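You operate a simulated robot arm through the tools that you are given. There is no shell and no other tool.

You run a simulated robot arm. Do the job below in one go: nothing can be reset, and whatever is moved stays where it is left.

## Task
Check the purple frame for pinholes on the light box.
Fine: with pinholes it goes in the hold pocket, else back to its spot on the mat; light off at the end.

Only the result counts: the job must be done as asked and must still hold three seconds after the hand-in. Knocking over, shifting, dropping, spilling or breaking anything else fails it.

## Robot
A 7-joint arm with a two-finger parallel gripper, fixed in place. Base frame: the origin is on the floor under the middle of its stand, x ahead of it, y to its left, z up. Readings come in mm, degrees, newtons and seconds.
It reaches about 1247 mm from its shoulder. Its first joint turns from -132.0 to 132.0 degrees. Payload 3.91 kg.
Tool frame: the origin (TCP) lies between the finger pads and is the grasp point; the fingertips stand 30 mm ahead of it; z points along the fingers, y is the line along which they close. Largest opening 110 mm; finger width 20, thickness 10; the body of the gripper, 48 by 112 mm, starts 55 mm behind the TCP.
Orientation is that of the tool frame in the base frame, as a unit quaternion [w, x, y, z]. With the fingers straight down and closing along the base's y, the tool's x points along the base's -x, its y along +y and its z along -z.

## Interface
- The arm moves only by the tool nudge_tool. Its argument "targets" is a list that holds one entry, the list of rows, each a list of 6 numbers: the shift along the tool's x, y, z in units of 25 mm (1.0 is 25 mm), then the turn, a rotation vector about the tool's x, y, z in units of 6 degrees (1.0 is 6 degrees). In form: [[[tx, ty, tz, rx, ry, rz], ...]]. A call has 1 to 20 rows; each row shifts and turns the commanded pose from where the row before left it, along the tool's axes as they then stand. "fingers" is the finger opening in mm, from 0 to 110, set as the call begins (left out, the last holds). A call with a number of a shift or a turn outside -1 to 1 is refused whole. Each row takes 0.2 s and may step no farther than 50 mm and 8.6 degrees from the row before; otherwise, or with a gripper value out of range, the whole call is refused. A pose out of reach is approached as far as the arm can. The call stops where the force on the tool passes 40 N (or 10 N more than at its start, if that is more) or the arm is blocked; 0.2 s more then pass. Each finger travels about 108 mm/s and halts on what it meets, pressing with about 32 N; the grip force reading is that of the motor and also rises with nothing between the fingers. The clock runs only during rows and for 0.2 s after the last one: add rows that do not move to give the fingers time. It gives the time, the measured TCP pose, the force on the tool (base axes), the opening and the grip force at its end, in the units of the frame above (readings bear some noise), with the torque about the TCP (base axes, N m) and any sound that the robot's microphone picked up, and new pictures: "views" is both (left out), scene, wrist or none.
- Cameras (640 x 400 px; columns grow to the right, rows downward): "scene" is fixed at [50.1, 497.7, 1585.8]; the picture's right is [0.65, -0.76, 0.00], its down [-0.64, -0.55, -0.54] and it looks along [0.41, 0.35, -0.84] (base axes); focal length 323 px, centre (320, 200). "wrist" rides on the gripper at [72, 17, -103] in the tool frame; the picture's right is [-0.23, 0.97, 0.00], its down [-0.76, -0.18, -0.62] and it looks along [-0.61, -0.14, 0.78] (tool axes); focal length 222 px, centre (320, 200). There is no depth. A picture from a camera that has moved, and an enlarged one, comes with that camera's place and axes in the base frame and with its lens.
- close_up(camera, box): a new picture of the part [left, top, right, bottom] of that camera's present view, enlarged. No time passes.
- hand_in(): hands the job in; it is judged then, once.

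Nothing tells you positions but the pictures and the camera data. Unless the task says otherwise, let go and move clear before handing in.

The tools are called after "Call:" as name(argument=value, ...) on one line, values as JSON. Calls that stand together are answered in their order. nudge_tool: Moves the arm, as the interface text tells. Its arguments: {"type":"object","properties":{"targets":{"type":"array"},"fingers":{"type":"number"},"views":{"type":"string","enum":["both","scene","wrist","none"]}},"required":["targets"]} The other tools are called the same way: close_up (camera, box) takes an enlarged picture of a part of a camera's view; hand_in () hands the job in.

At the start:

```text
clock: 0.0
tool_pos: [281.0, 507.4, 1249.9]
orientation: [-0.001, 0.0, 1.0, 0.0]
force: [0.4, 0.0, -0.4]
moment: [-0.02, -0.08, 0.0]
opening: 110.0
grip_force: 0.0
```

scene: 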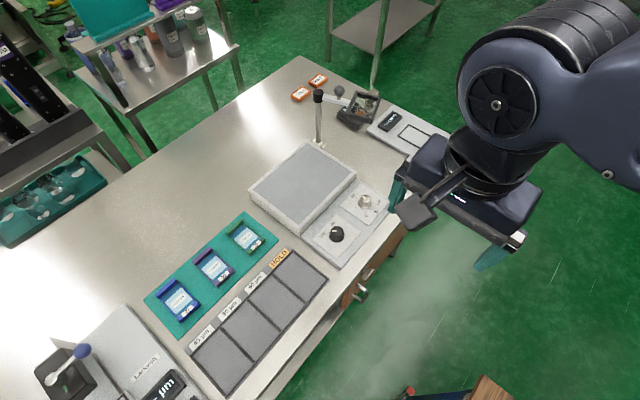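
wrist: 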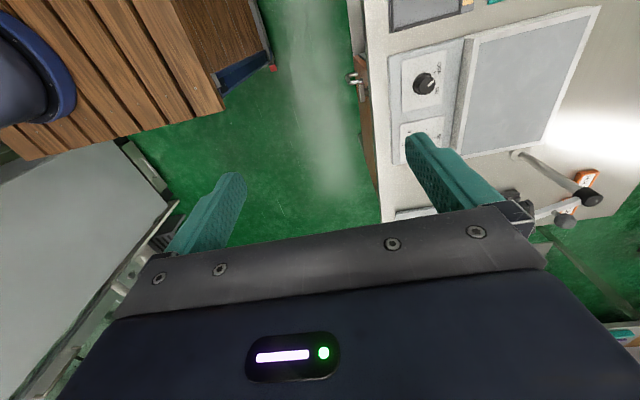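

I see a bench with a light box, its control panel (a knob and a switch), a teal mat with three frames, and a row of pockets, one of them labelled HOLD. I'll take enlarged pictures before moving anything.

Call:
close_up(camera="scene", box=[140, 200, 300, 300])

Call:
close_up(camera="scene", box=[240, 130, 400, 270])

Call:
close_up(camera="scene", box=[140, 200, 340, 400])

Call:
close_up(camera="scene", box=[270, 60, 450, 170])

Call:
close_up(camera="wrist", box=[340, 0, 640, 240])

```text
4.00 times, centred on (220, 250) of scene
camera zoom: at [50.1, 497.7, 1585.8], right [0.65, -0.76, 0.0], down [-0.64, -0.55, -0.54], along [0.41, 0.35, -0.84], focal length 1291 px, centre (720, 0)
```

zoom: 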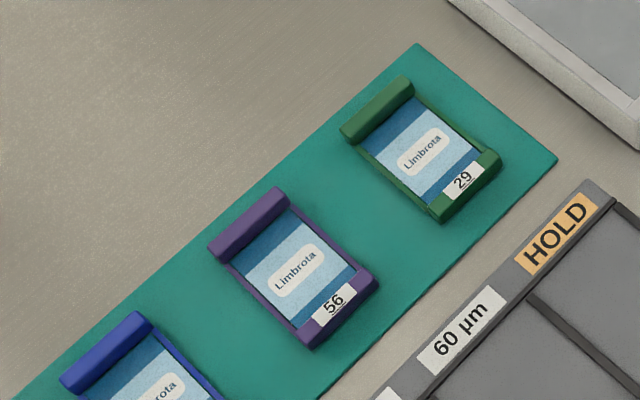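

```text
2.86 times, centred on (320, 200) of scene
camera zoom: at [50.1, 497.7, 1585.8], right [0.65, -0.76, 0.0], down [-0.64, -0.55, -0.54], along [0.41, 0.35, -0.84], focal length 922 px, centre (320, 200)
```

zoom: 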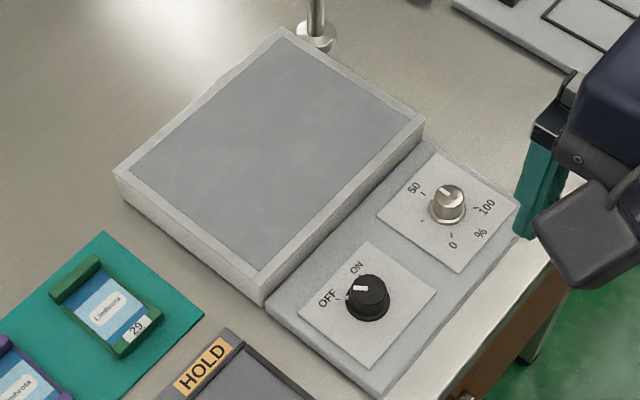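

```text
2.00 times, centred on (240, 300) of scene
camera zoom: at [50.1, 497.7, 1585.8], right [0.65, -0.76, 0.0], down [-0.64, -0.55, -0.54], along [0.41, 0.35, -0.84], focal length 645 px, centre (480, 0)
```

zoom: 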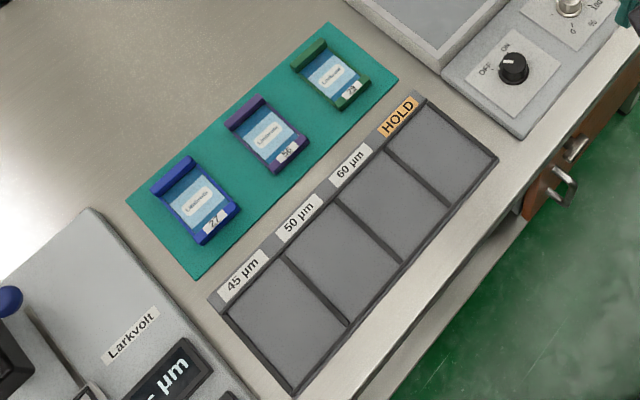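

```text
3.56 times, centred on (360, 115) of scene
camera zoom: at [50.1, 497.7, 1585.8], right [0.65, -0.76, 0.0], down [-0.64, -0.55, -0.54], along [0.41, 0.35, -0.84], focal length 1147 px, centre (178, 502)
```

zoom: 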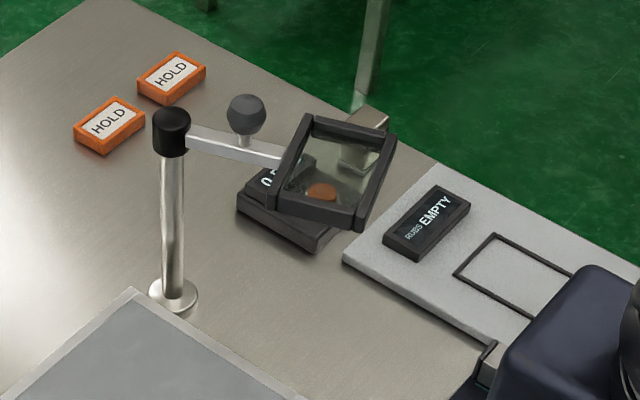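

```text
1.67 times, centred on (490, 120) of wrist
camera zoom: at [209.0, 524.0, 1351.5], right [0.23, 0.97, 0.0], down [0.76, -0.18, 0.62], along [0.61, -0.14, -0.78], focal length 370 px, centre (37, 333)
```

zoom: 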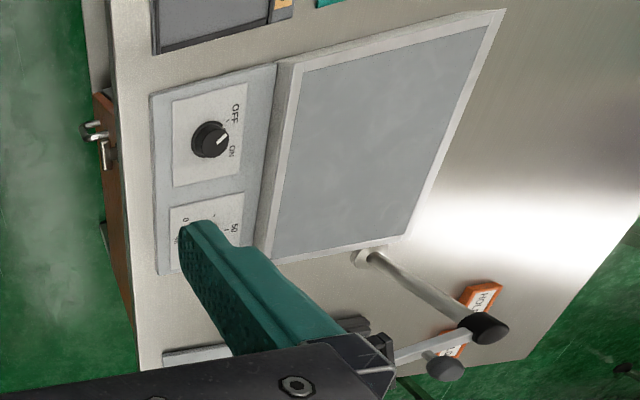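

The bench is to the robot's left, with its length along base x. I put the mat at y≈862 with the purple frame at about (97, 862), the power knob near (343, 694, 887) and the light box near (396, 843). I'll move above the control panel for a closer look at the knobs.

Call:
nudge_tool(targets=[[[0.076, 0.82, 1, 0, 0, 0], [0.076, 0.82, 1, 0, 0, 0], [0.076, 0.82, 1, 0, 0, 0], [0.076, 0.82, 1, 0, 0, 0], [0.076, 0.82, 1, 0, 0, 0], [0.076, 0.82, 1, 0, 0, 0], [0.076, 0.82, 1, 0, 0, 0], [0.076, 0.82, 1, 0, 0, 0], [0.076, 0.82, 1, 0, 0, 0], [0, 0, 0, 0, 0, 0]]])

```text
clock: 2.2
tool_pos: [264.7, 692.5, 1021.6]
orientation: [-0.001, 0.0, 1.0, 0.0]
force: [-0.2, -0.3, 1.4]
moment: [0.06, 0.02, 0.0]
opening: 110.1
grip_force: 0.1
camera wrist: at [193.0, 708.1, 1126.0], right [0.23, 0.97, 0.0], down [0.76, -0.18, 0.62], along [0.61, -0.14, -0.78], focal length 222 px, centre (320, 200)
```

scene: 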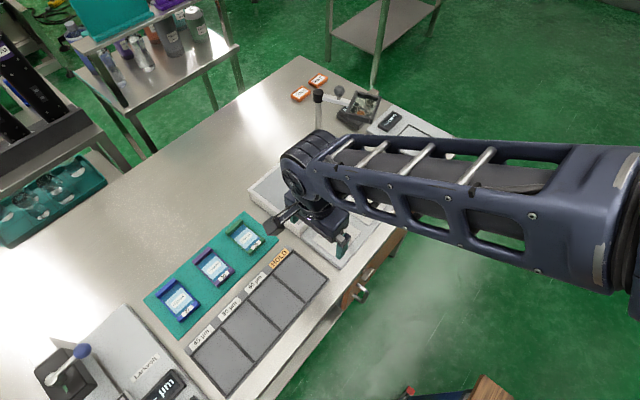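
wrist: 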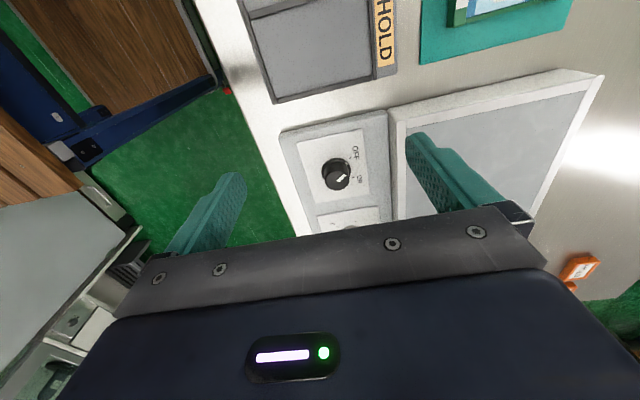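

Call:
close_up(camera="wrist", box=[280, 110, 400, 230])

Call:
close_up(camera="wrist", box=[240, 0, 640, 250])

```text
3.33 times, centred on (340, 170) of wrist
camera zoom: at [193.0, 708.1, 1126.0], right [0.23, 0.97, 0.0], down [0.76, -0.18, 0.62], along [0.61, -0.14, -0.78], focal length 740 px, centre (253, 300)
```

zoom: 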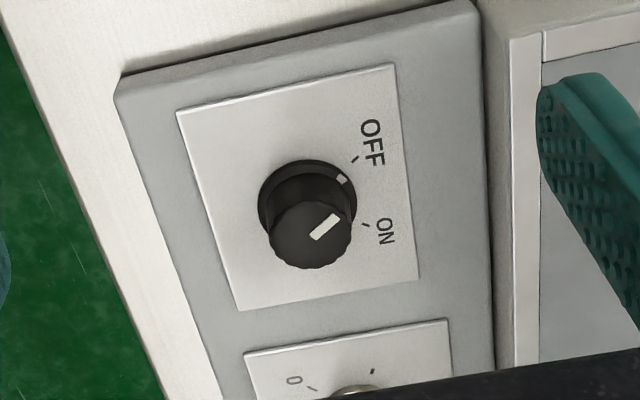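

```text
1.60 times, centred on (440, 125) of wrist
camera zoom: at [193.0, 708.1, 1126.0], right [0.23, 0.97, 0.0], down [0.76, -0.18, 0.62], along [0.61, -0.14, -0.78], focal length 355 px, centre (128, 320)
```

zoom: 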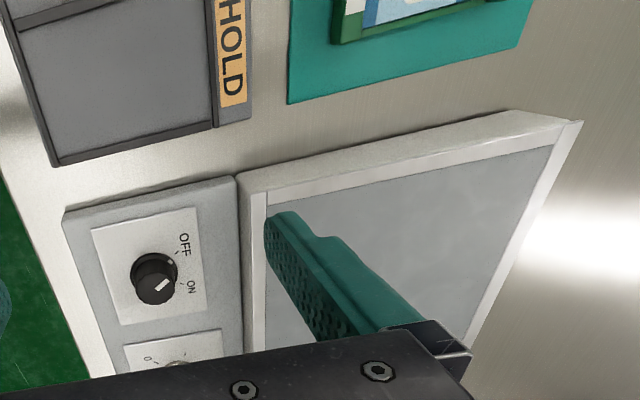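

The knob's pointer is on OFF. The OFF tick is at about (329, 716) and the ON tick at about (359, 716), with the knob centre near (344, 695), so ON is about 70° clockwise seen from above. I'll move over the knob with the fingers narrowed and look again.

Call:
nudge_tool(targets=[[[-0.79, 0.025, 0.3, 0, 0, 0], [-0.79, 0.025, 0.3, 0, 0, 0], [-0.79, 0.025, 0.3, 0, 0, 0], [-0.79, 0.025, 0.3, 0, 0, 0], [0, 0, 0, 0, 0, 0], [0, 0, 0, 0, 0, 0]]], fingers=56)

```text
clock: 3.6
tool_pos: [343.2, 694.2, 993.7]
orientation: [0.0, 0.0, 1.0, 0.0]
force: [0.9, 0.8, 0.7]
moment: [-0.02, 0.02, 0.05]
opening: 55.9
grip_force: 0.1
camera wrist: at [270.5, 710.4, 1097.5], right [0.23, 0.97, 0.0], down [0.76, -0.18, 0.62], along [0.61, -0.14, -0.78], focal length 222 px, centre (320, 200)
```

scene: 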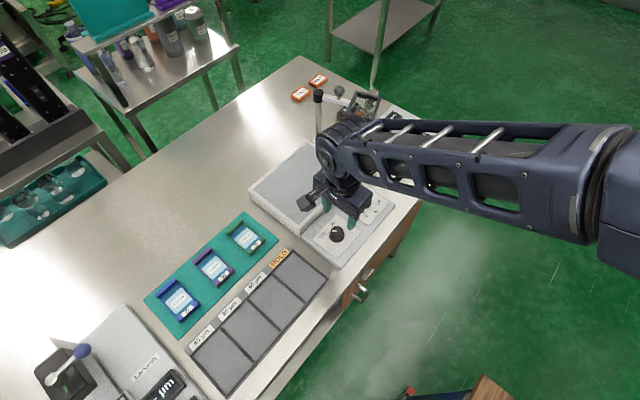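
wrist: 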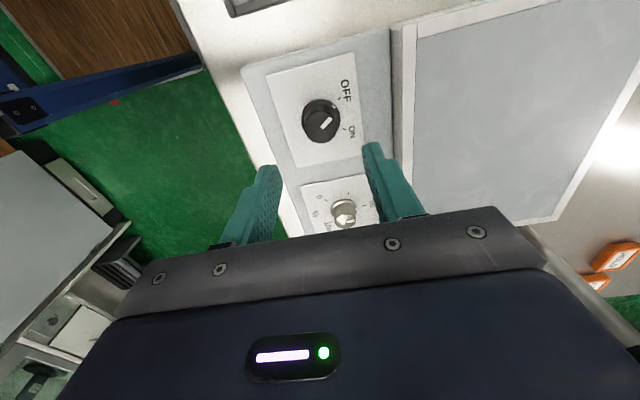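

Call:
close_up(camera="wrist", box=[240, 60, 400, 160])

Call:
close_up(camera="scene", box=[290, 170, 410, 270])

Call:
close_up(camera="wrist", box=[280, 150, 420, 240])

```text
4.00 times, centred on (320, 110) of wrist
camera zoom: at [270.5, 710.4, 1097.5], right [0.23, 0.97, 0.0], down [0.76, -0.18, 0.62], along [0.61, -0.14, -0.78], focal length 888 px, centre (320, 560)
```

zoom: 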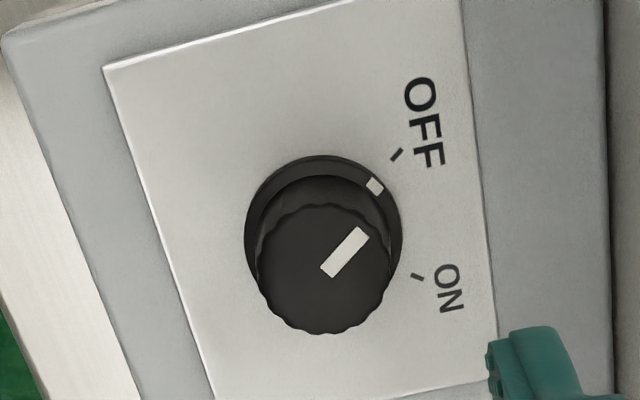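

```text
4.00 times, centred on (350, 220) of scene
camera zoom: at [50.1, 497.7, 1585.8], right [0.65, -0.76, 0.0], down [-0.64, -0.55, -0.54], along [0.41, 0.35, -0.84], focal length 1291 px, centre (200, 120)
```

zoom: 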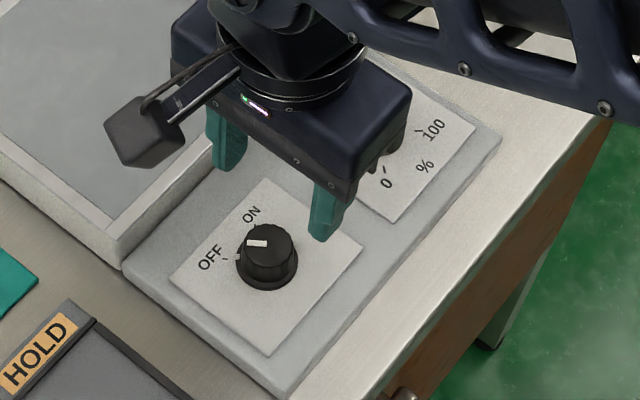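

```text
4.44 times, centred on (350, 195) of wrist
camera zoom: at [270.5, 710.4, 1097.5], right [0.23, 0.97, 0.0], down [0.76, -0.18, 0.62], along [0.61, -0.14, -0.78], focal length 987 px, centre (187, 222)
```

zoom: 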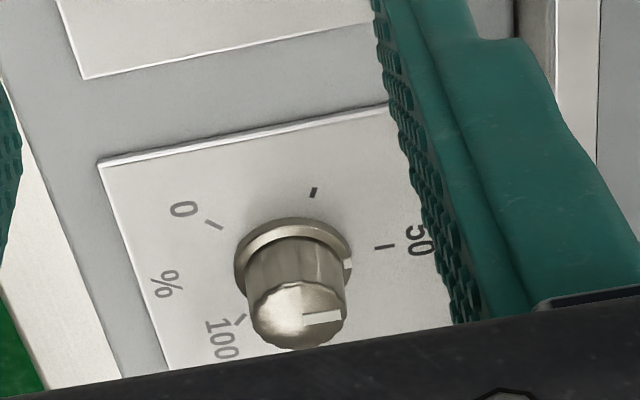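

The triangulation agrees well: the top of the power knob is at about (340, 694.5, 904.5) and its grippable body is about 30 mm across. I'll lower the fingers around it with the tips just above the skirt and the gripper still open.

Call:
nudge_tool(targets=[[[0.104, 0.03, 0.62, 0, 0, 0], [0, 0, 0.65, 0, 0, 0], [0, 0, 0.65, 0, 0, 0], [0, 0, 0.6, 0, 0, 0], [0, 0, 0.5, 0, 0, 0], [0, 0, 0, 0, 0, 0]]])

```text
clock: 5.0
tool_pos: [341.0, 694.0, 918.6]
orientation: [-0.001, 0.0, 1.0, 0.0]
force: [-0.6, 0.4, -0.3]
moment: [0.01, 0.01, -0.02]
opening: 56.0
grip_force: 0.2
camera wrist: at [269.0, 711.2, 1021.0], right [0.23, 0.97, 0.0], down [0.76, -0.18, 0.62], along [0.61, -0.14, -0.78], focal length 222 px, centre (320, 200)
```

scene: 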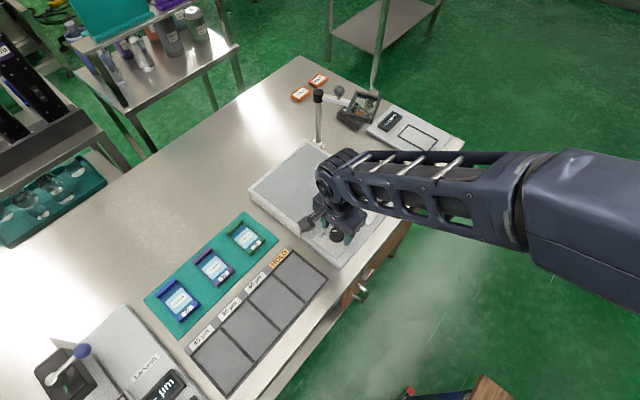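
wrist: 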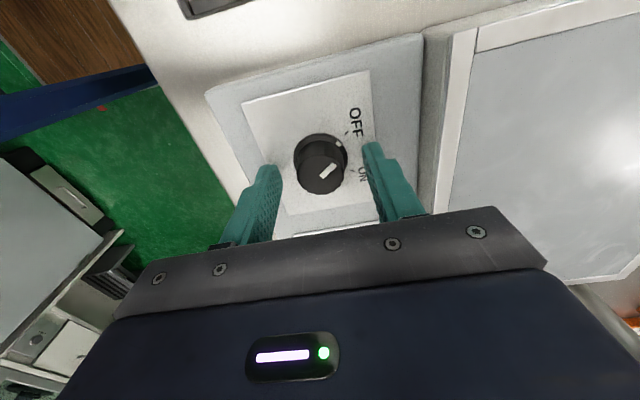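

The knob sits between the pads with the tips at about z = 888. I'll close on it now.

Call:
nudge_tool(targets=[[[0, 0, 0, 0, 0, 0], [0, 0, 0, 0, 0, 0], [0, 0, 0, 0, 0, 0]]], fingers=20, views="wrist")

```text
clock: 5.8
tool_pos: [341.6, 694.5, 918.4]
orientation: [0.0, 0.0, 1.0, 0.0]
force: [1.6, 3.4, -1.9]
moment: [-0.29, 0.03, -0.04]
opening: 31.6
grip_force: 44.4
camera wrist: at [269.0, 711.4, 1021.0], right [0.23, 0.97, 0.0], down [0.76, -0.18, 0.62], along [0.61, -0.14, -0.78], focal length 222 px, centre (320, 200)
```

wrist: 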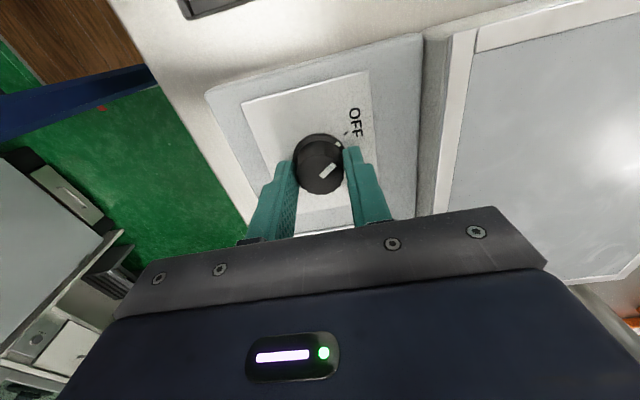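

I have the knob, with the fingers stopped at 31.6 mm. I'll turn it clockwise seen from above (+z of the tool) by about 60° and check.

Call:
nudge_tool(targets=[[[0, 0, 0, 0, 0, 1], [0, 0, 0, 0, 0, 1], [0, 0, 0, 0, 0, 1], [0, 0, 0, 0, 0, 1], [0, 0, 0, 0, 0, 1], [0, 0, 0, 0, 0, 1], [0, 0, 0, 0, 0, 1], [0, 0, 0, 0, 0, 1], [0, 0, 0, 0, 0, 1], [0, 0, 0, 0, 0, 0]]])

```text
clock: 8.0
tool_pos: [341.3, 695.7, 916.9]
orientation: [-0.001, 0.455, 0.89, 0.0]
force: [7.4, 5.8, -11.1]
moment: [0.37, -0.71, -0.04]
opening: 31.5
grip_force: 45.1
camera wrist: at [312.7, 763.4, 1021.0], right [0.92, 0.39, 0.0], down [0.3, -0.72, 0.62], along [0.24, -0.58, -0.78], focal length 222 px, centre (320, 200)
```

scene: 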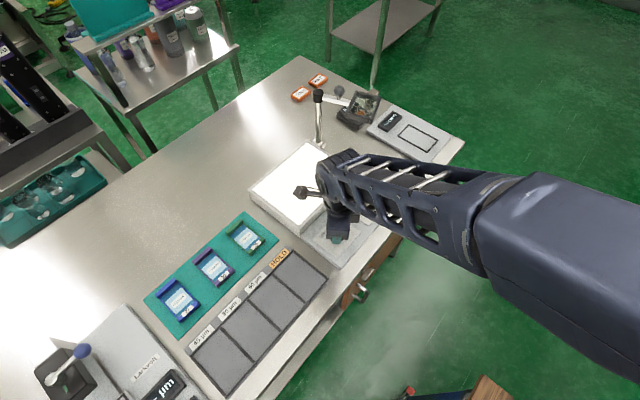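
wrist: 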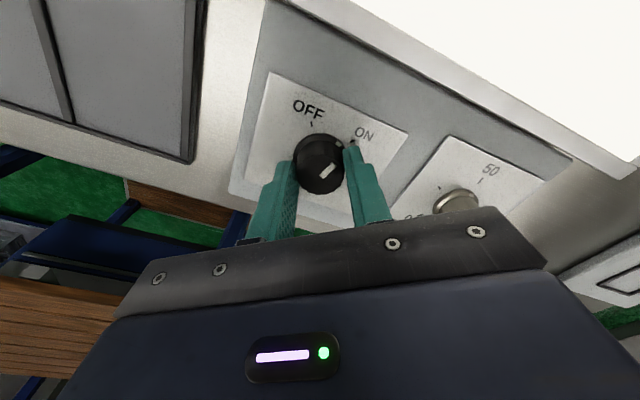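

The light box is lit after about 54°. I'll check how the pointer lines up with the ON tick.

Call:
close_up(camera="wrist", box=[260, 80, 400, 200])

Call:
close_up(camera="scene", box=[240, 120, 400, 270])

```text
3.33 times, centred on (330, 140) of wrist
camera zoom: at [312.7, 763.4, 1021.0], right [0.92, 0.39, 0.0], down [0.3, -0.72, 0.62], along [0.24, -0.58, -0.78], focal length 740 px, centre (287, 400)
```

zoom: 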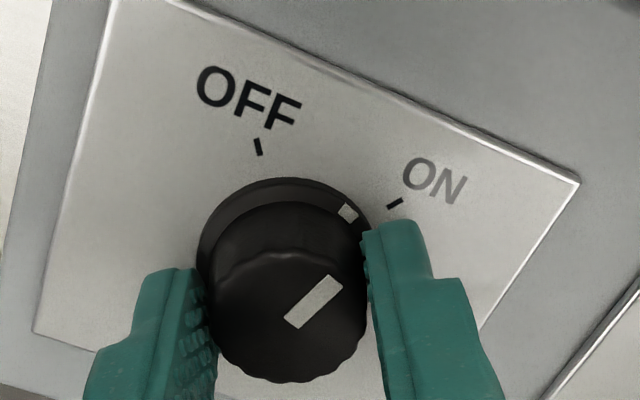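

```text
2.67 times, centred on (320, 195) of scene
camera zoom: at [50.1, 497.7, 1585.8], right [0.65, -0.76, 0.0], down [-0.64, -0.55, -0.54], along [0.41, 0.35, -0.84], focal length 860 px, centre (320, 213)
```

zoom: 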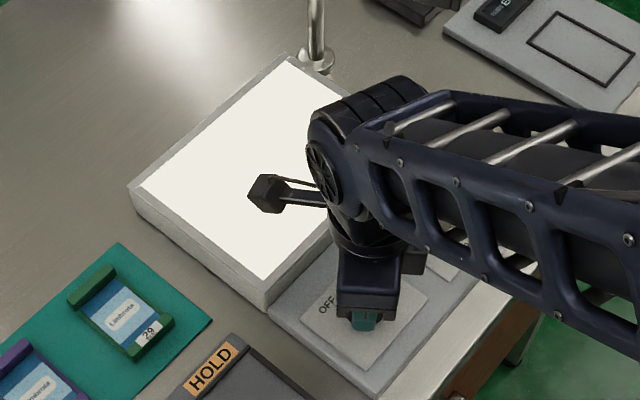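

The light is on and the pointer is about 9° short of the ON tick. I'll finish the turn, let go and rise straight up.

Call:
nudge_tool(targets=[[[0, 0, 0, 0, 0, 0.75], [0, 0, 0, 0, 0, 0.75], [0, 0, 0, 0, 0, 0]]], views="wrist")

Call:
nudge_tool(targets=[[[0, 0, 0, 0, 0, 0], [0, 0, 0, 0, 0, 0], [0, 0, 0, 0, 0, 0]]], fingers=56, views="wrist")

Call:
nudge_tool(targets=[[[0, 0, -1, 0, 0, 0], [0, 0, -1, 0, 0, 0], [0, 0, -1, 0, 0, 0], [0, 0, -1, 0, 0, 0], [0, 0, -1, 0, 0, 0], [0, 0, 0, 0, 0, 0]]])

```text
clock: 8.8
tool_pos: [341.5, 695.9, 916.9]
orientation: [-0.001, 0.523, 0.852, 0.0]
force: [11.5, 10.9, -8.2]
moment: [-0.46, -0.16, -0.01]
opening: 31.7
grip_force: 45.4
camera wrist: at [323.9, 767.1, 1021.1], right [0.97, 0.24, 0.0], down [0.19, -0.76, 0.62], along [0.15, -0.61, -0.78], focal length 222 px, centre (320, 200)
```

wrist: 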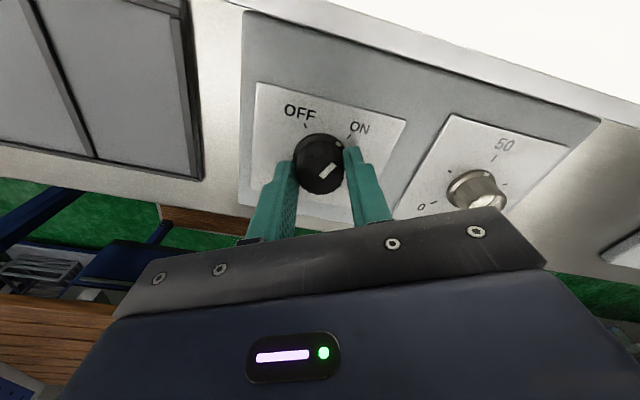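

```text
clock: 9.6
tool_pos: [341.4, 695.3, 918.1]
orientation: [0.0, 0.523, 0.852, 0.0]
force: [-0.3, 0.3, 0.9]
moment: [0.02, 0.01, 0.04]
opening: 56.2
grip_force: 0.1
camera wrist: at [323.1, 766.6, 1021.3], right [0.97, 0.24, 0.0], down [0.19, -0.76, 0.62], along [0.15, -0.61, -0.78], focal length 222 px, centre (320, 200)
```

wrist: 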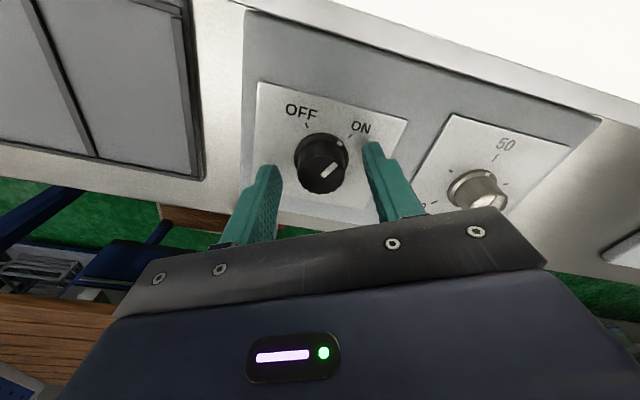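

```text
clock: 11.0
tool_pos: [340.0, 694.1, 1041.3]
orientation: [0.0, 0.523, 0.852, 0.0]
force: [-1.4, -0.4, -0.8]
moment: [0.0, -0.02, -0.01]
opening: 55.8
grip_force: 0.1
camera wrist: at [322.1, 766.2, 1145.0], right [0.97, 0.24, 0.0], down [0.19, -0.76, 0.62], along [0.15, -0.61, -0.78], focal length 222 px, centre (320, 200)
```

scene: 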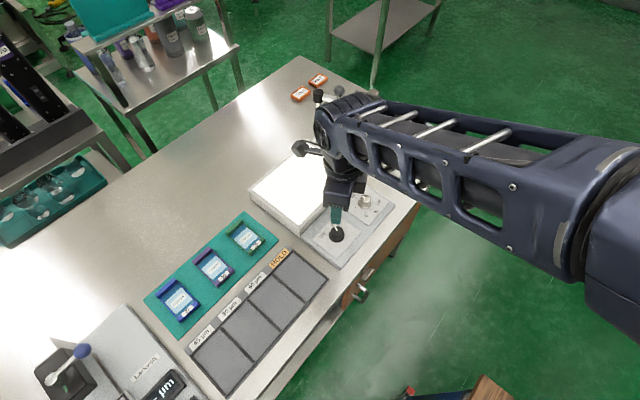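
wrist: 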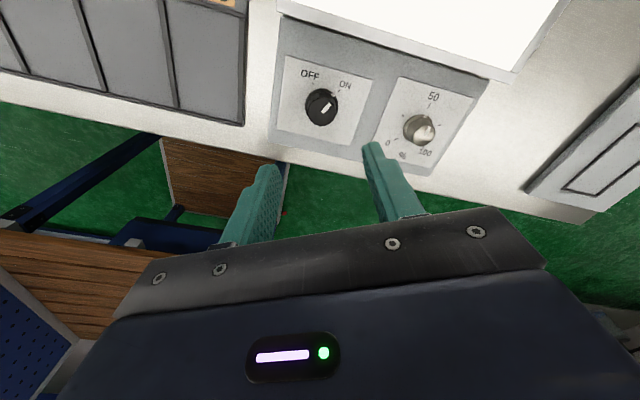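

The light is on, the knob has been released and I'm clear of it. Next I'll turn the tool so the fingers close along base x, and move above the purple frame near (97, 862).

Call:
nudge_tool(targets=[[[0, 0, 0, 0, 0, 0.9], [0, 0, 0, 0, 0, 0.9], [0, 0, 0, 0, 0, 0.9], [0, 0, 0, 0, 0, 0.9], [0, 0, 0, 0, 0, 0.9], [0.672, -0.972, 0.1, 0, 0, 0], [0.672, -0.972, 0.1, 0, 0, 0], [0.672, -0.972, 0.1, 0, 0, 0], [0.672, -0.972, 0.1, 0, 0, 0], [0.672, -0.972, 0.1, 0, 0, 0], [0.672, -0.972, 0.1, 0, 0, 0], [0.672, -0.972, 0.1, 0, 0, 0], [0.672, -0.972, 0.1, 0, 0, 0], [0.672, -0.972, 0.1, 0, 0, 0], [0.672, -0.972, 0.1, 0, 0, 0], [0, 0, 0, 0, 0, 0], [0, 0, 0, 0, 0, 0]]], fingers=90)

```text
clock: 14.6
tool_pos: [96.9, 864.0, 1016.5]
orientation: [0.0, 0.707, 0.707, 0.0]
force: [0.0, -0.6, 0.0]
moment: [0.02, 0.0, -0.02]
opening: 90.0
grip_force: 0.1
camera wrist: at [114.3, 936.0, 1120.5], right [0.97, -0.23, 0.0], down [-0.18, -0.76, 0.62], along [-0.14, -0.61, -0.78], focal length 222 px, centre (320, 200)
```

scene: 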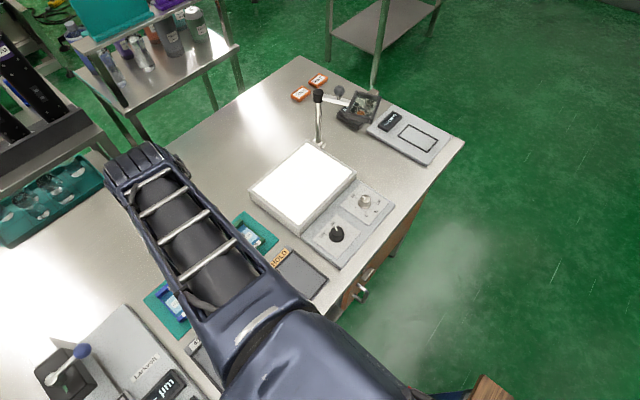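
wrist: 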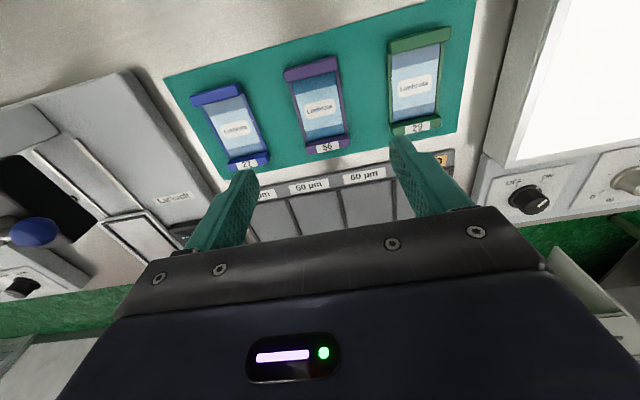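

Call:
close_up(camera="wrist", box=[260, 40, 380, 170])

Call:
close_up(camera="wrist", box=[150, 0, 520, 230])

Call:
close_up(camera="wrist", box=[440, 130, 640, 260])

```text
3.08 times, centred on (320, 105) of wrist
camera zoom: at [114.3, 936.0, 1120.5], right [0.97, -0.23, 0.0], down [-0.18, -0.76, 0.62], along [-0.14, -0.61, -0.78], focal length 684 px, centre (320, 492)
```

zoom: 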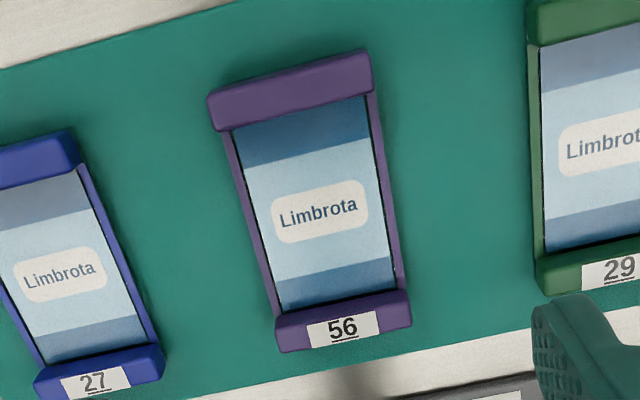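

```text
1.73 times, centred on (335, 115) of wrist
camera zoom: at [114.3, 936.0, 1120.5], right [0.97, -0.23, 0.0], down [-0.18, -0.76, 0.62], along [-0.14, -0.61, -0.78], focal length 384 px, centre (294, 347)
```

zoom: 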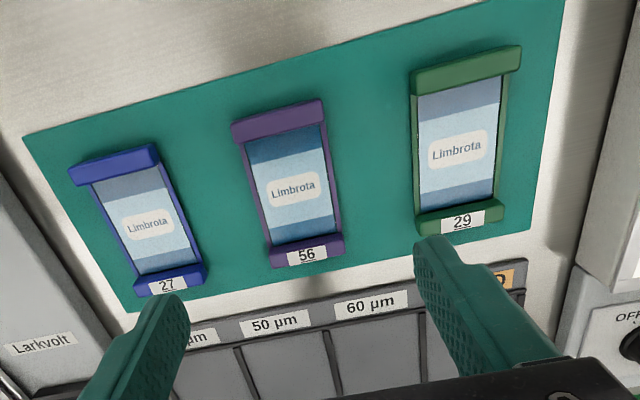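

```text
3.08 times, centred on (540, 195) of wrist
camera zoom: at [114.3, 936.0, 1120.5], right [0.97, -0.23, 0.0], down [-0.18, -0.76, 0.62], along [-0.14, -0.61, -0.78], focal length 684 px, centre (-357, 215)
```

zoom: 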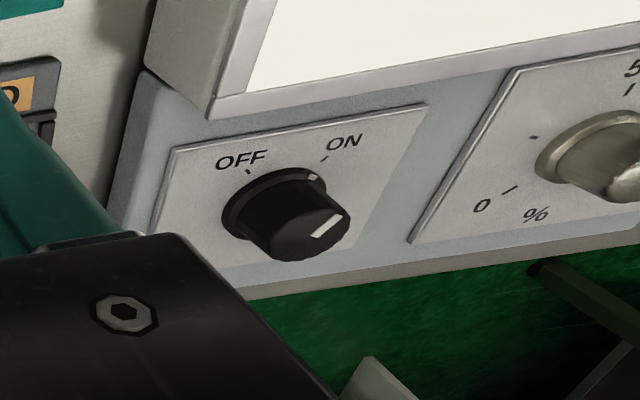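

The numbers agree from both cameras. The purple frame (label 56) spans about x 73–123 and y 821–910, with bar tops at z≈881 and film at z≈868. I'll hold it by the ends of the label bar (y≈829), so the wrist camera keeps a clear view of the film. I'll come down partway first.

Call:
nudge_tool(targets=[[[-0.35, 0.01, 0.86, 0, 0, 0], [-0.35, 0.01, 0.86, 0, 0, 0], [-0.35, 0.01, 0.86, 0, 0, 0], [-0.35, 0.01, 0.86, 0, 0, 0], [0, 0, 0, 0, 0, 0], [0, 0, 0, 0, 0, 0]]], fingers=80)

```text
clock: 16.0
tool_pos: [98.2, 826.2, 932.6]
orientation: [0.0, 0.707, 0.707, 0.0]
force: [-0.3, -0.2, -0.5]
moment: [-0.02, 0.02, -0.02]
opening: 79.9
grip_force: 0.1
camera wrist: at [115.3, 899.4, 1036.3], right [0.97, -0.23, 0.0], down [-0.18, -0.76, 0.62], along [-0.14, -0.61, -0.78], focal length 222 px, centre (320, 200)
```

scene: 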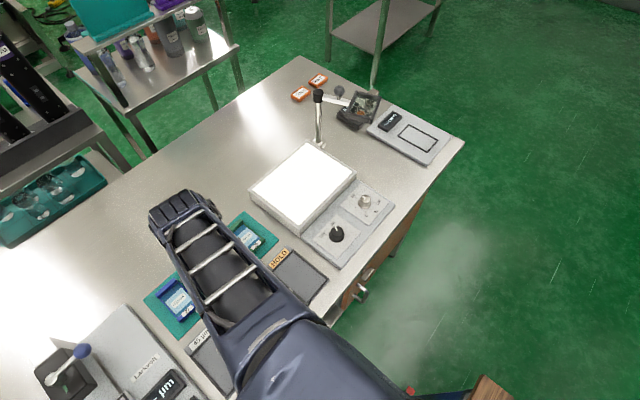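
wrist: 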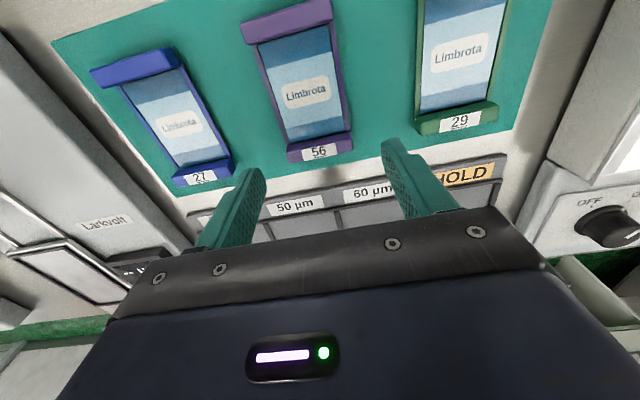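

Call:
close_up(camera="wrist", box=[230, 90, 420, 210])

Call:
close_up(camera="wrist", box=[230, 0, 370, 170])

```text
3.33 times, centred on (325, 150) of wrist
camera zoom: at [115.3, 899.4, 1036.3], right [0.97, -0.23, 0.0], down [-0.18, -0.76, 0.62], along [-0.14, -0.61, -0.78], focal length 740 px, centre (303, 367)
```

zoom: 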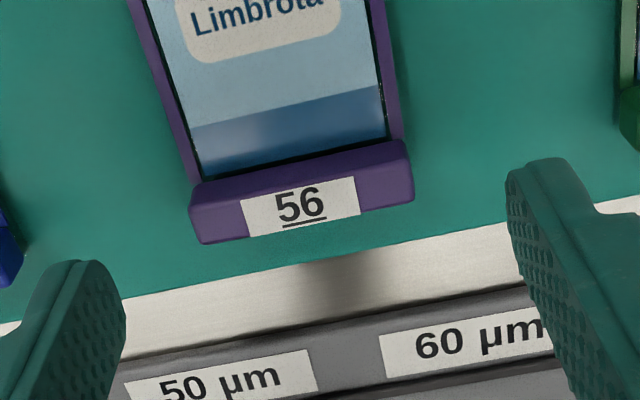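

```text
2.35 times, centred on (300, 85) of wrist
camera zoom: at [115.3, 899.4, 1036.3], right [0.97, -0.23, 0.0], down [-0.18, -0.76, 0.62], along [-0.14, -0.61, -0.78], focal length 523 px, centre (367, 471)
```

zoom: 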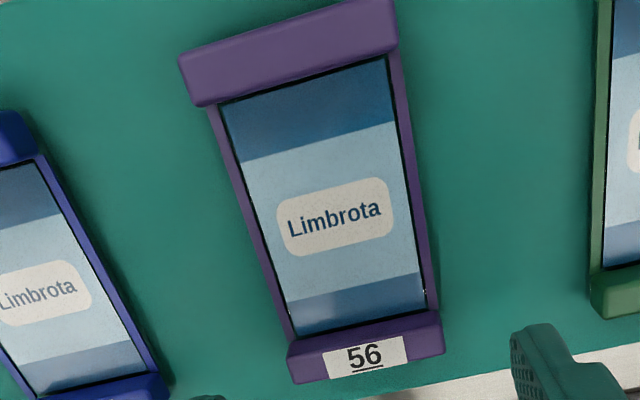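

The label bar is centred at about (97.9, 829) with its top at z≈882. I'll lower until the tips are at about z=871, which keeps them off the mat, and close on the bar ends.

Call:
nudge_tool(targets=[[[0.09, -0.01, 0.42, 0, 0, 0], [0, 0, 0.42, 0, 0, 0], [0, 0, 0.42, 0, 0, 0], [0, 0, 0, 0, 0, 0], [0, 0, 0, 0, 0, 0]]])

```text
clock: 17.2
tool_pos: [99.3, 829.5, 900.7]
orientation: [0.0, 0.707, 0.707, 0.0]
force: [0.4, -0.5, 0.5]
moment: [-0.01, 0.02, 0.01]
opening: 80.0
grip_force: 0.1
camera wrist: at [115.2, 901.8, 1003.6], right [0.97, -0.23, 0.0], down [-0.18, -0.76, 0.62], along [-0.14, -0.61, -0.78], focal length 222 px, centre (320, 200)
```

scene: 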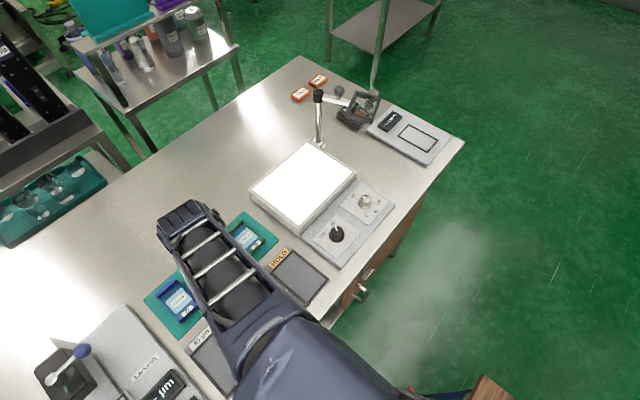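
wrist: 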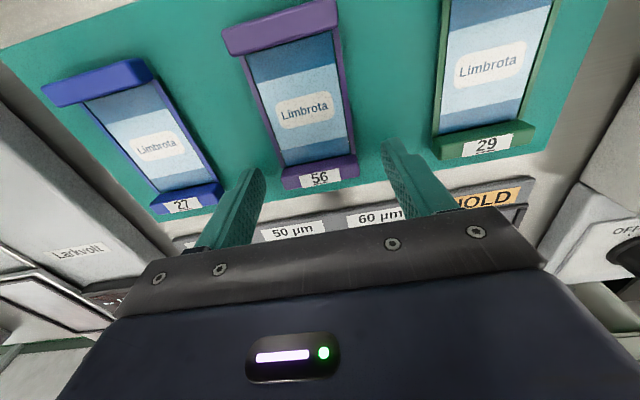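

The bar is centred between the pads. I'll close and check the grip.

Call:
nudge_tool(targets=[[[0, 0, 0, 0, 0, 0], [0, 0, 0, 0, 0, 0], [0, 0, 0, 0, 0, 0]]], fingers=38, views="wrist")

```text
clock: 18.0
tool_pos: [99.2, 830.2, 900.6]
orientation: [0.0, 0.707, 0.707, -0.001]
force: [-0.5, -0.2, -0.1]
moment: [0.06, 0.0, 0.04]
opening: 51.0
grip_force: 31.7
camera wrist: at [115.2, 901.8, 1003.7], right [0.97, -0.23, 0.0], down [-0.18, -0.76, 0.62], along [-0.14, -0.61, -0.78], focal length 222 px, centre (320, 200)
```

wrist: 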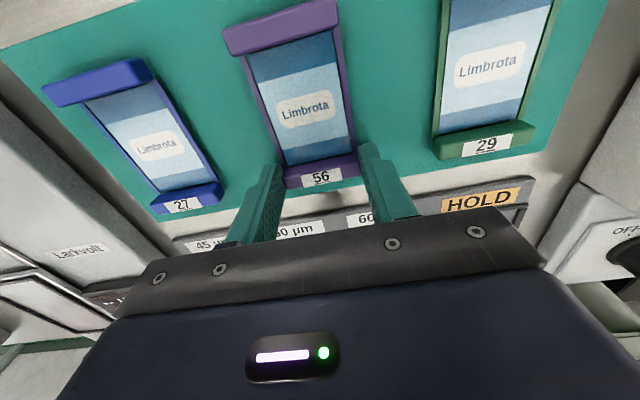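

I'm holding the bar at 51 mm. I'll lift slowly and check that the frame comes up level.

Call:
nudge_tool(targets=[[[0, 0, -0.3, 0, 0, 0], [0, 0, -0.5, 0, 0, 0], [0, 0, -0.7, 0, 0, 0], [0, 0, -0.9, 0, 0, 0], [0, 0, -0.9, 0, 0, 0], [0, 0, -0.7, 0, 0, 0], [0, 0, 0, 0, 0, 0]]])

```text
clock: 19.6
tool_pos: [96.8, 829.1, 1000.5]
orientation: [-0.001, 0.707, 0.707, 0.001]
force: [-0.9, 0.0, -0.8]
moment: [0.01, 0.0, -0.03]
opening: 51.1
grip_force: 31.6
camera wrist: at [114.4, 902.3, 1103.6], right [0.97, -0.23, 0.0], down [-0.18, -0.76, 0.62], along [-0.14, -0.61, -0.78], focal length 222 px, centre (320, 200)
```

scene: 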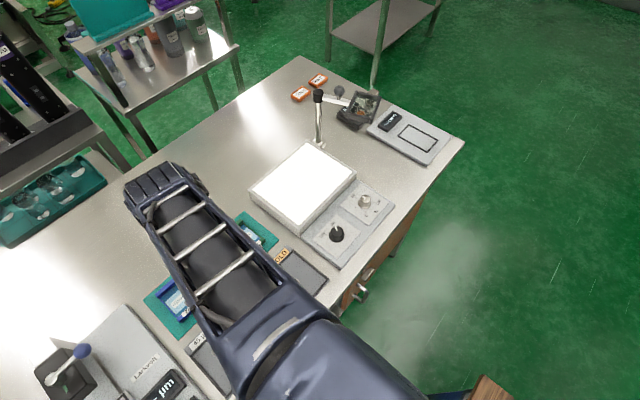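
wrist: 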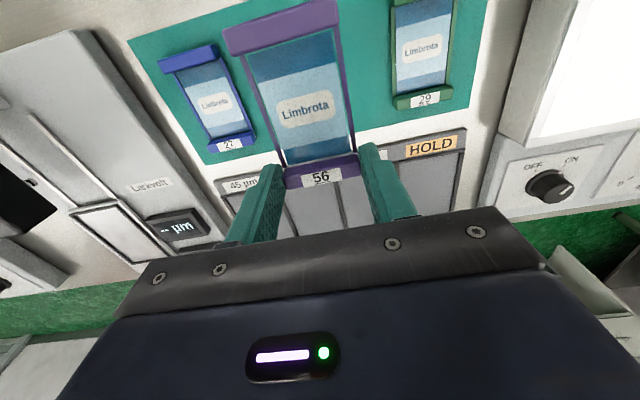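

The frame is up, level and held firmly. The light box top spans about x 288–518 and y 768–945 at z≈900. I'll carry the frame over its middle, with the bar near (390, 821).

Call:
nudge_tool(targets=[[[-0.03, 0.5, 0, 0, 0, 0], [-0.03, 0.8, 0, 0, 0, 0], [-0.03, 1, 0, 0, 0, 0], [-0.03, 1, 0, 0, 0, 0], [-0.03, 1, 0, 0, 0, 0], [-0.03, 1, 0, 0, 0, 0], [-0.03, 1, 0, 0, 0, 0], [-0.03, 1, 0, 0, 0, 0], [-0.03, 1, 0, 0, 0, 0], [-0.03, 1, 0, 0, 0, 0], [-0.03, 1, 0, 0, 0, 0], [-0.03, 0.8, 0, 0, 0, 0], [0, 0.6, 0, 0, 0, 0], [0, 0, 0, 0, 0, 0]]])

```text
clock: 22.6
tool_pos: [392.4, 820.3, 1001.4]
orientation: [0.0, 0.707, 0.707, 0.0]
force: [0.1, -0.8, 0.0]
moment: [0.01, 0.0, -0.02]
opening: 51.1
grip_force: 31.6
camera wrist: at [408.8, 892.9, 1104.4], right [0.97, -0.23, 0.0], down [-0.18, -0.76, 0.62], along [-0.14, -0.61, -0.78], focal length 222 px, centre (320, 200)
```

scene: 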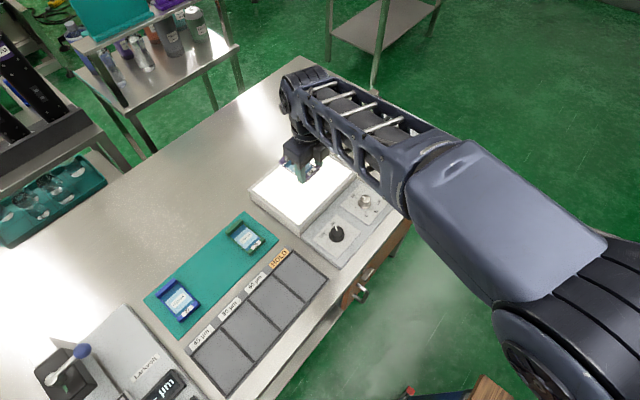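
wrist: 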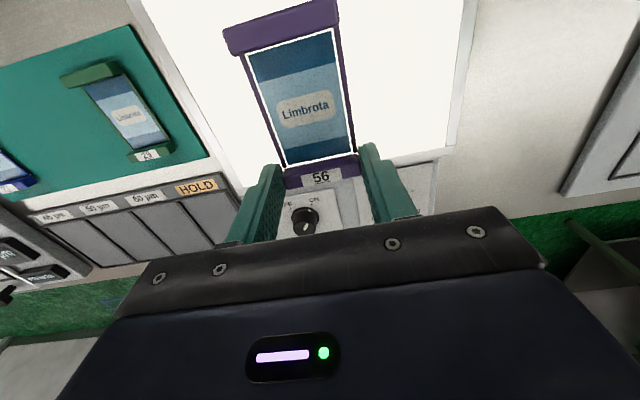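

Call:
close_up(camera="wrist", box=[220, 0, 370, 190])

Call:
close_up(camera="wrist", box=[0, 150, 300, 300])

```text
2.11 times, centred on (295, 95) of wrist
camera zoom: at [408.8, 892.9, 1104.4], right [0.97, -0.23, 0.0], down [-0.18, -0.76, 0.62], along [-0.14, -0.61, -0.78], focal length 468 px, centre (373, 421)
```

zoom: 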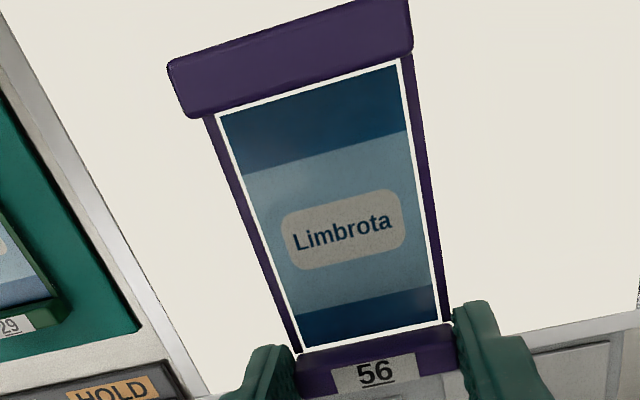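

```text
2.13 times, centred on (150, 225) of wrist
camera zoom: at [408.8, 892.9, 1104.4], right [0.97, -0.23, 0.0], down [-0.18, -0.76, 0.62], along [-0.14, -0.61, -0.78], focal length 474 px, centre (683, 147)
```

zoom: 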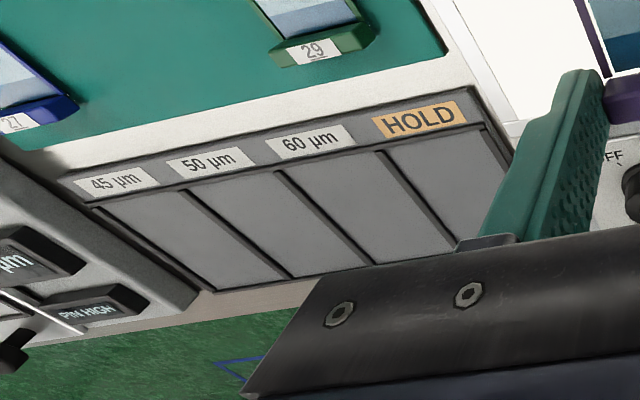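

Through the film I can see light only in the thin gap around its edge; no pinholes show from this height. I'll set the frame down on the box, first coming to about a centimetre above it and then using the force reading.

Call:
nudge_tool(targets=[[[0, 0, 0.6, 0, 0, 0], [0, 0, 0.7, 0, 0, 0], [0, 0, 0.5, 0, 0, 0], [0, 0, 0.4, 0, 0, 0], [0, 0, 0, 0, 0, 0]]], views="both")

```text
clock: 23.8
tool_pos: [390.9, 821.0, 945.8]
orientation: [0.0, 0.707, 0.707, 0.0]
force: [-0.1, 0.0, -0.5]
moment: [-0.03, 0.0, 0.03]
opening: 51.0
grip_force: 31.9
camera wrist: at [407.1, 892.8, 1048.9], right [0.97, -0.23, 0.0], down [-0.18, -0.76, 0.62], along [-0.14, -0.61, -0.78], focal length 222 px, centre (320, 200)
```

scene: 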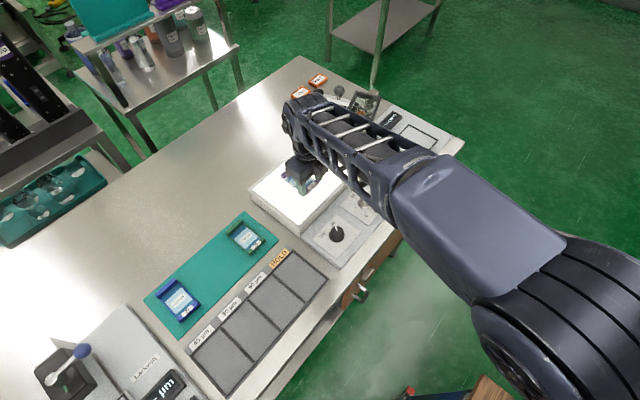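
wrist: 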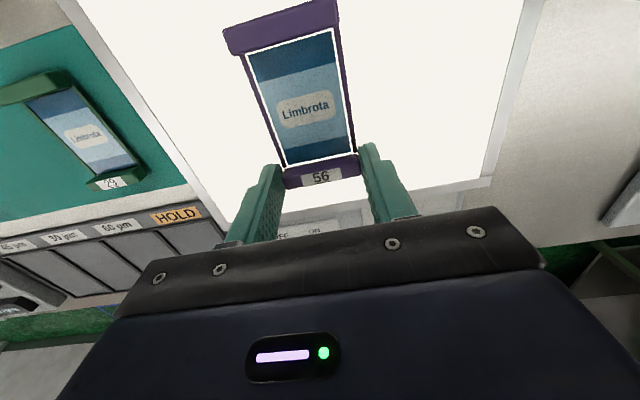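

There's no contact yet at 945.8. I'll keep going in small steps and watch the force.

Call:
nudge_tool(targets=[[[0, 0, 0.1, 0, 0, 0], [0, 0, 0.06, 0, 0, 0], [0, 0, 0, 0, 0, 0]]], views="none")

Call:
nudge_tool(targets=[[[0, 0, 0.06, 0, 0, 0], [0, 0, 0, 0, 0, 0]]], views="none")

Call:
nudge_tool(targets=[[[0, 0, 0.06, 0, 0, 0], [0, 0, 0, 0, 0, 0]]], views="wrist")

```text
clock: 24.6
tool_pos: [391.9, 821.6, 941.2]
orientation: [0.0, 0.707, 0.707, 0.0]
force: [-0.3, 0.0, 1.3]
moment: [0.05, 0.04, 0.03]
opening: 51.0
grip_force: 32.3
```

```text
clock: 25.2
tool_pos: [391.1, 821.1, 941.4]
orientation: [-0.001, 0.707, 0.707, 0.001]
force: [-1.8, -0.7, 13.3]
moment: [0.08, 0.1, 0.06]
opening: 50.9
grip_force: 32.1
```

```text
clock: 25.8
tool_pos: [391.4, 820.0, 938.8]
orientation: [0.0, 0.707, 0.707, 0.002]
force: [0.2, 0.7, 27.2]
moment: [-0.05, -0.02, 0.03]
opening: 50.9
grip_force: 31.5
camera wrist: at [407.4, 892.6, 1043.6], right [0.97, -0.23, 0.0], down [-0.18, -0.76, 0.62], along [-0.14, -0.6, -0.78], focal length 222 px, centre (320, 200)
```

wrist: 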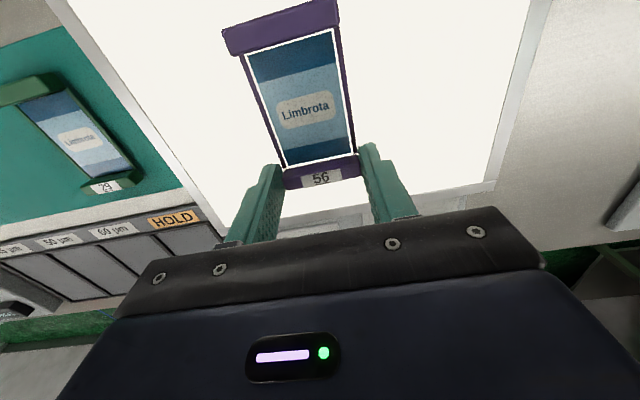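

The frame is on the box: contact came at about TCP z = 941. I'll ease off the pressure, take a high zoom of the film and then let go.

Call:
nudge_tool(targets=[[[0, 0, -0.08, 0, 0, 0], [0, 0, 0, 0, 0, 0]]], views="none")

Call:
nudge_tool(targets=[[[0, 0, 0, 0, 0, 0], [0, 0, 0, 0, 0, 0], [0, 0, 0, 0, 0, 0]]], fingers=75, views="wrist")

Call:
close_up(camera="wrist", box=[235, 30, 365, 110])

Call:
close_up(camera="wrist", box=[235, 90, 365, 170])

```text
clock: 26.4
tool_pos: [391.4, 820.8, 940.4]
orientation: [-0.001, 0.707, 0.707, 0.0]
force: [0.5, 4.6, 13.6]
moment: [0.34, -0.15, 0.02]
opening: 50.9
grip_force: 32.3
```

```text
clock: 27.2
tool_pos: [390.6, 820.4, 941.3]
orientation: [0.0, 0.707, 0.707, 0.0]
force: [0.3, 0.0, 0.0]
moment: [0.02, -0.01, 0.0]
opening: 75.1
grip_force: 0.2
camera wrist: at [407.5, 892.8, 1043.5], right [0.97, -0.23, 0.0], down [-0.18, -0.76, 0.62], along [-0.14, -0.61, -0.78], focal length 222 px, centre (320, 200)
```

wrist: 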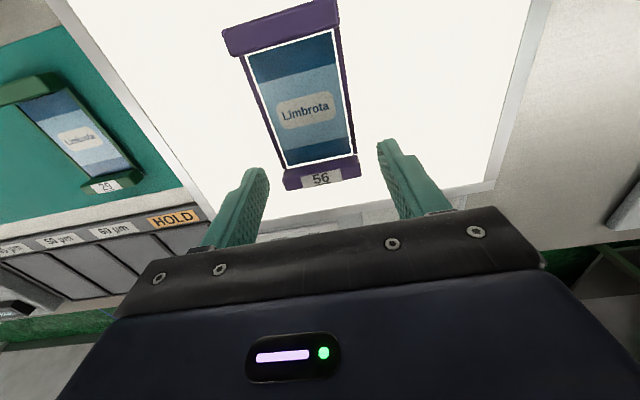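

```text
4.92 times, centred on (300, 70) of wrist
camera zoom: at [407.5, 892.8, 1043.5], right [0.97, -0.23, 0.0], down [-0.18, -0.76, 0.62], along [-0.14, -0.61, -0.78], focal length 1094 px, centre (418, 840)
```

zoom: 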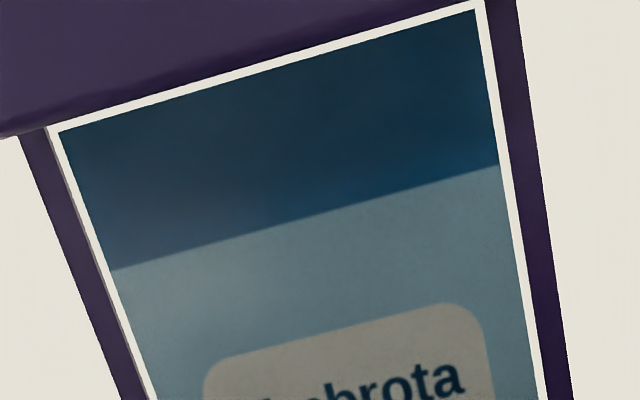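

```text
4.92 times, centred on (300, 130) of wrist
camera zoom: at [407.5, 892.8, 1043.5], right [0.97, -0.23, 0.0], down [-0.18, -0.76, 0.62], along [-0.14, -0.61, -0.78], focal length 1094 px, centre (418, 545)
```

zoom: 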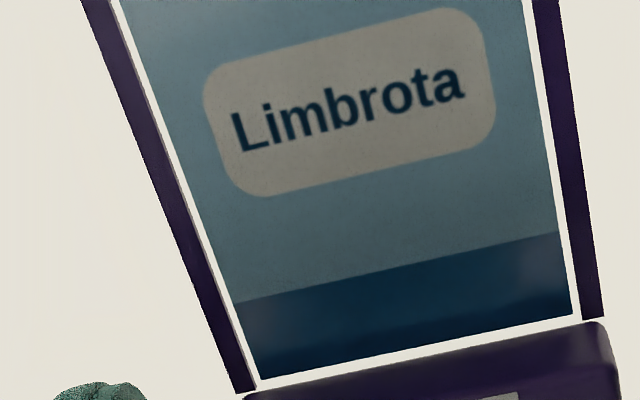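

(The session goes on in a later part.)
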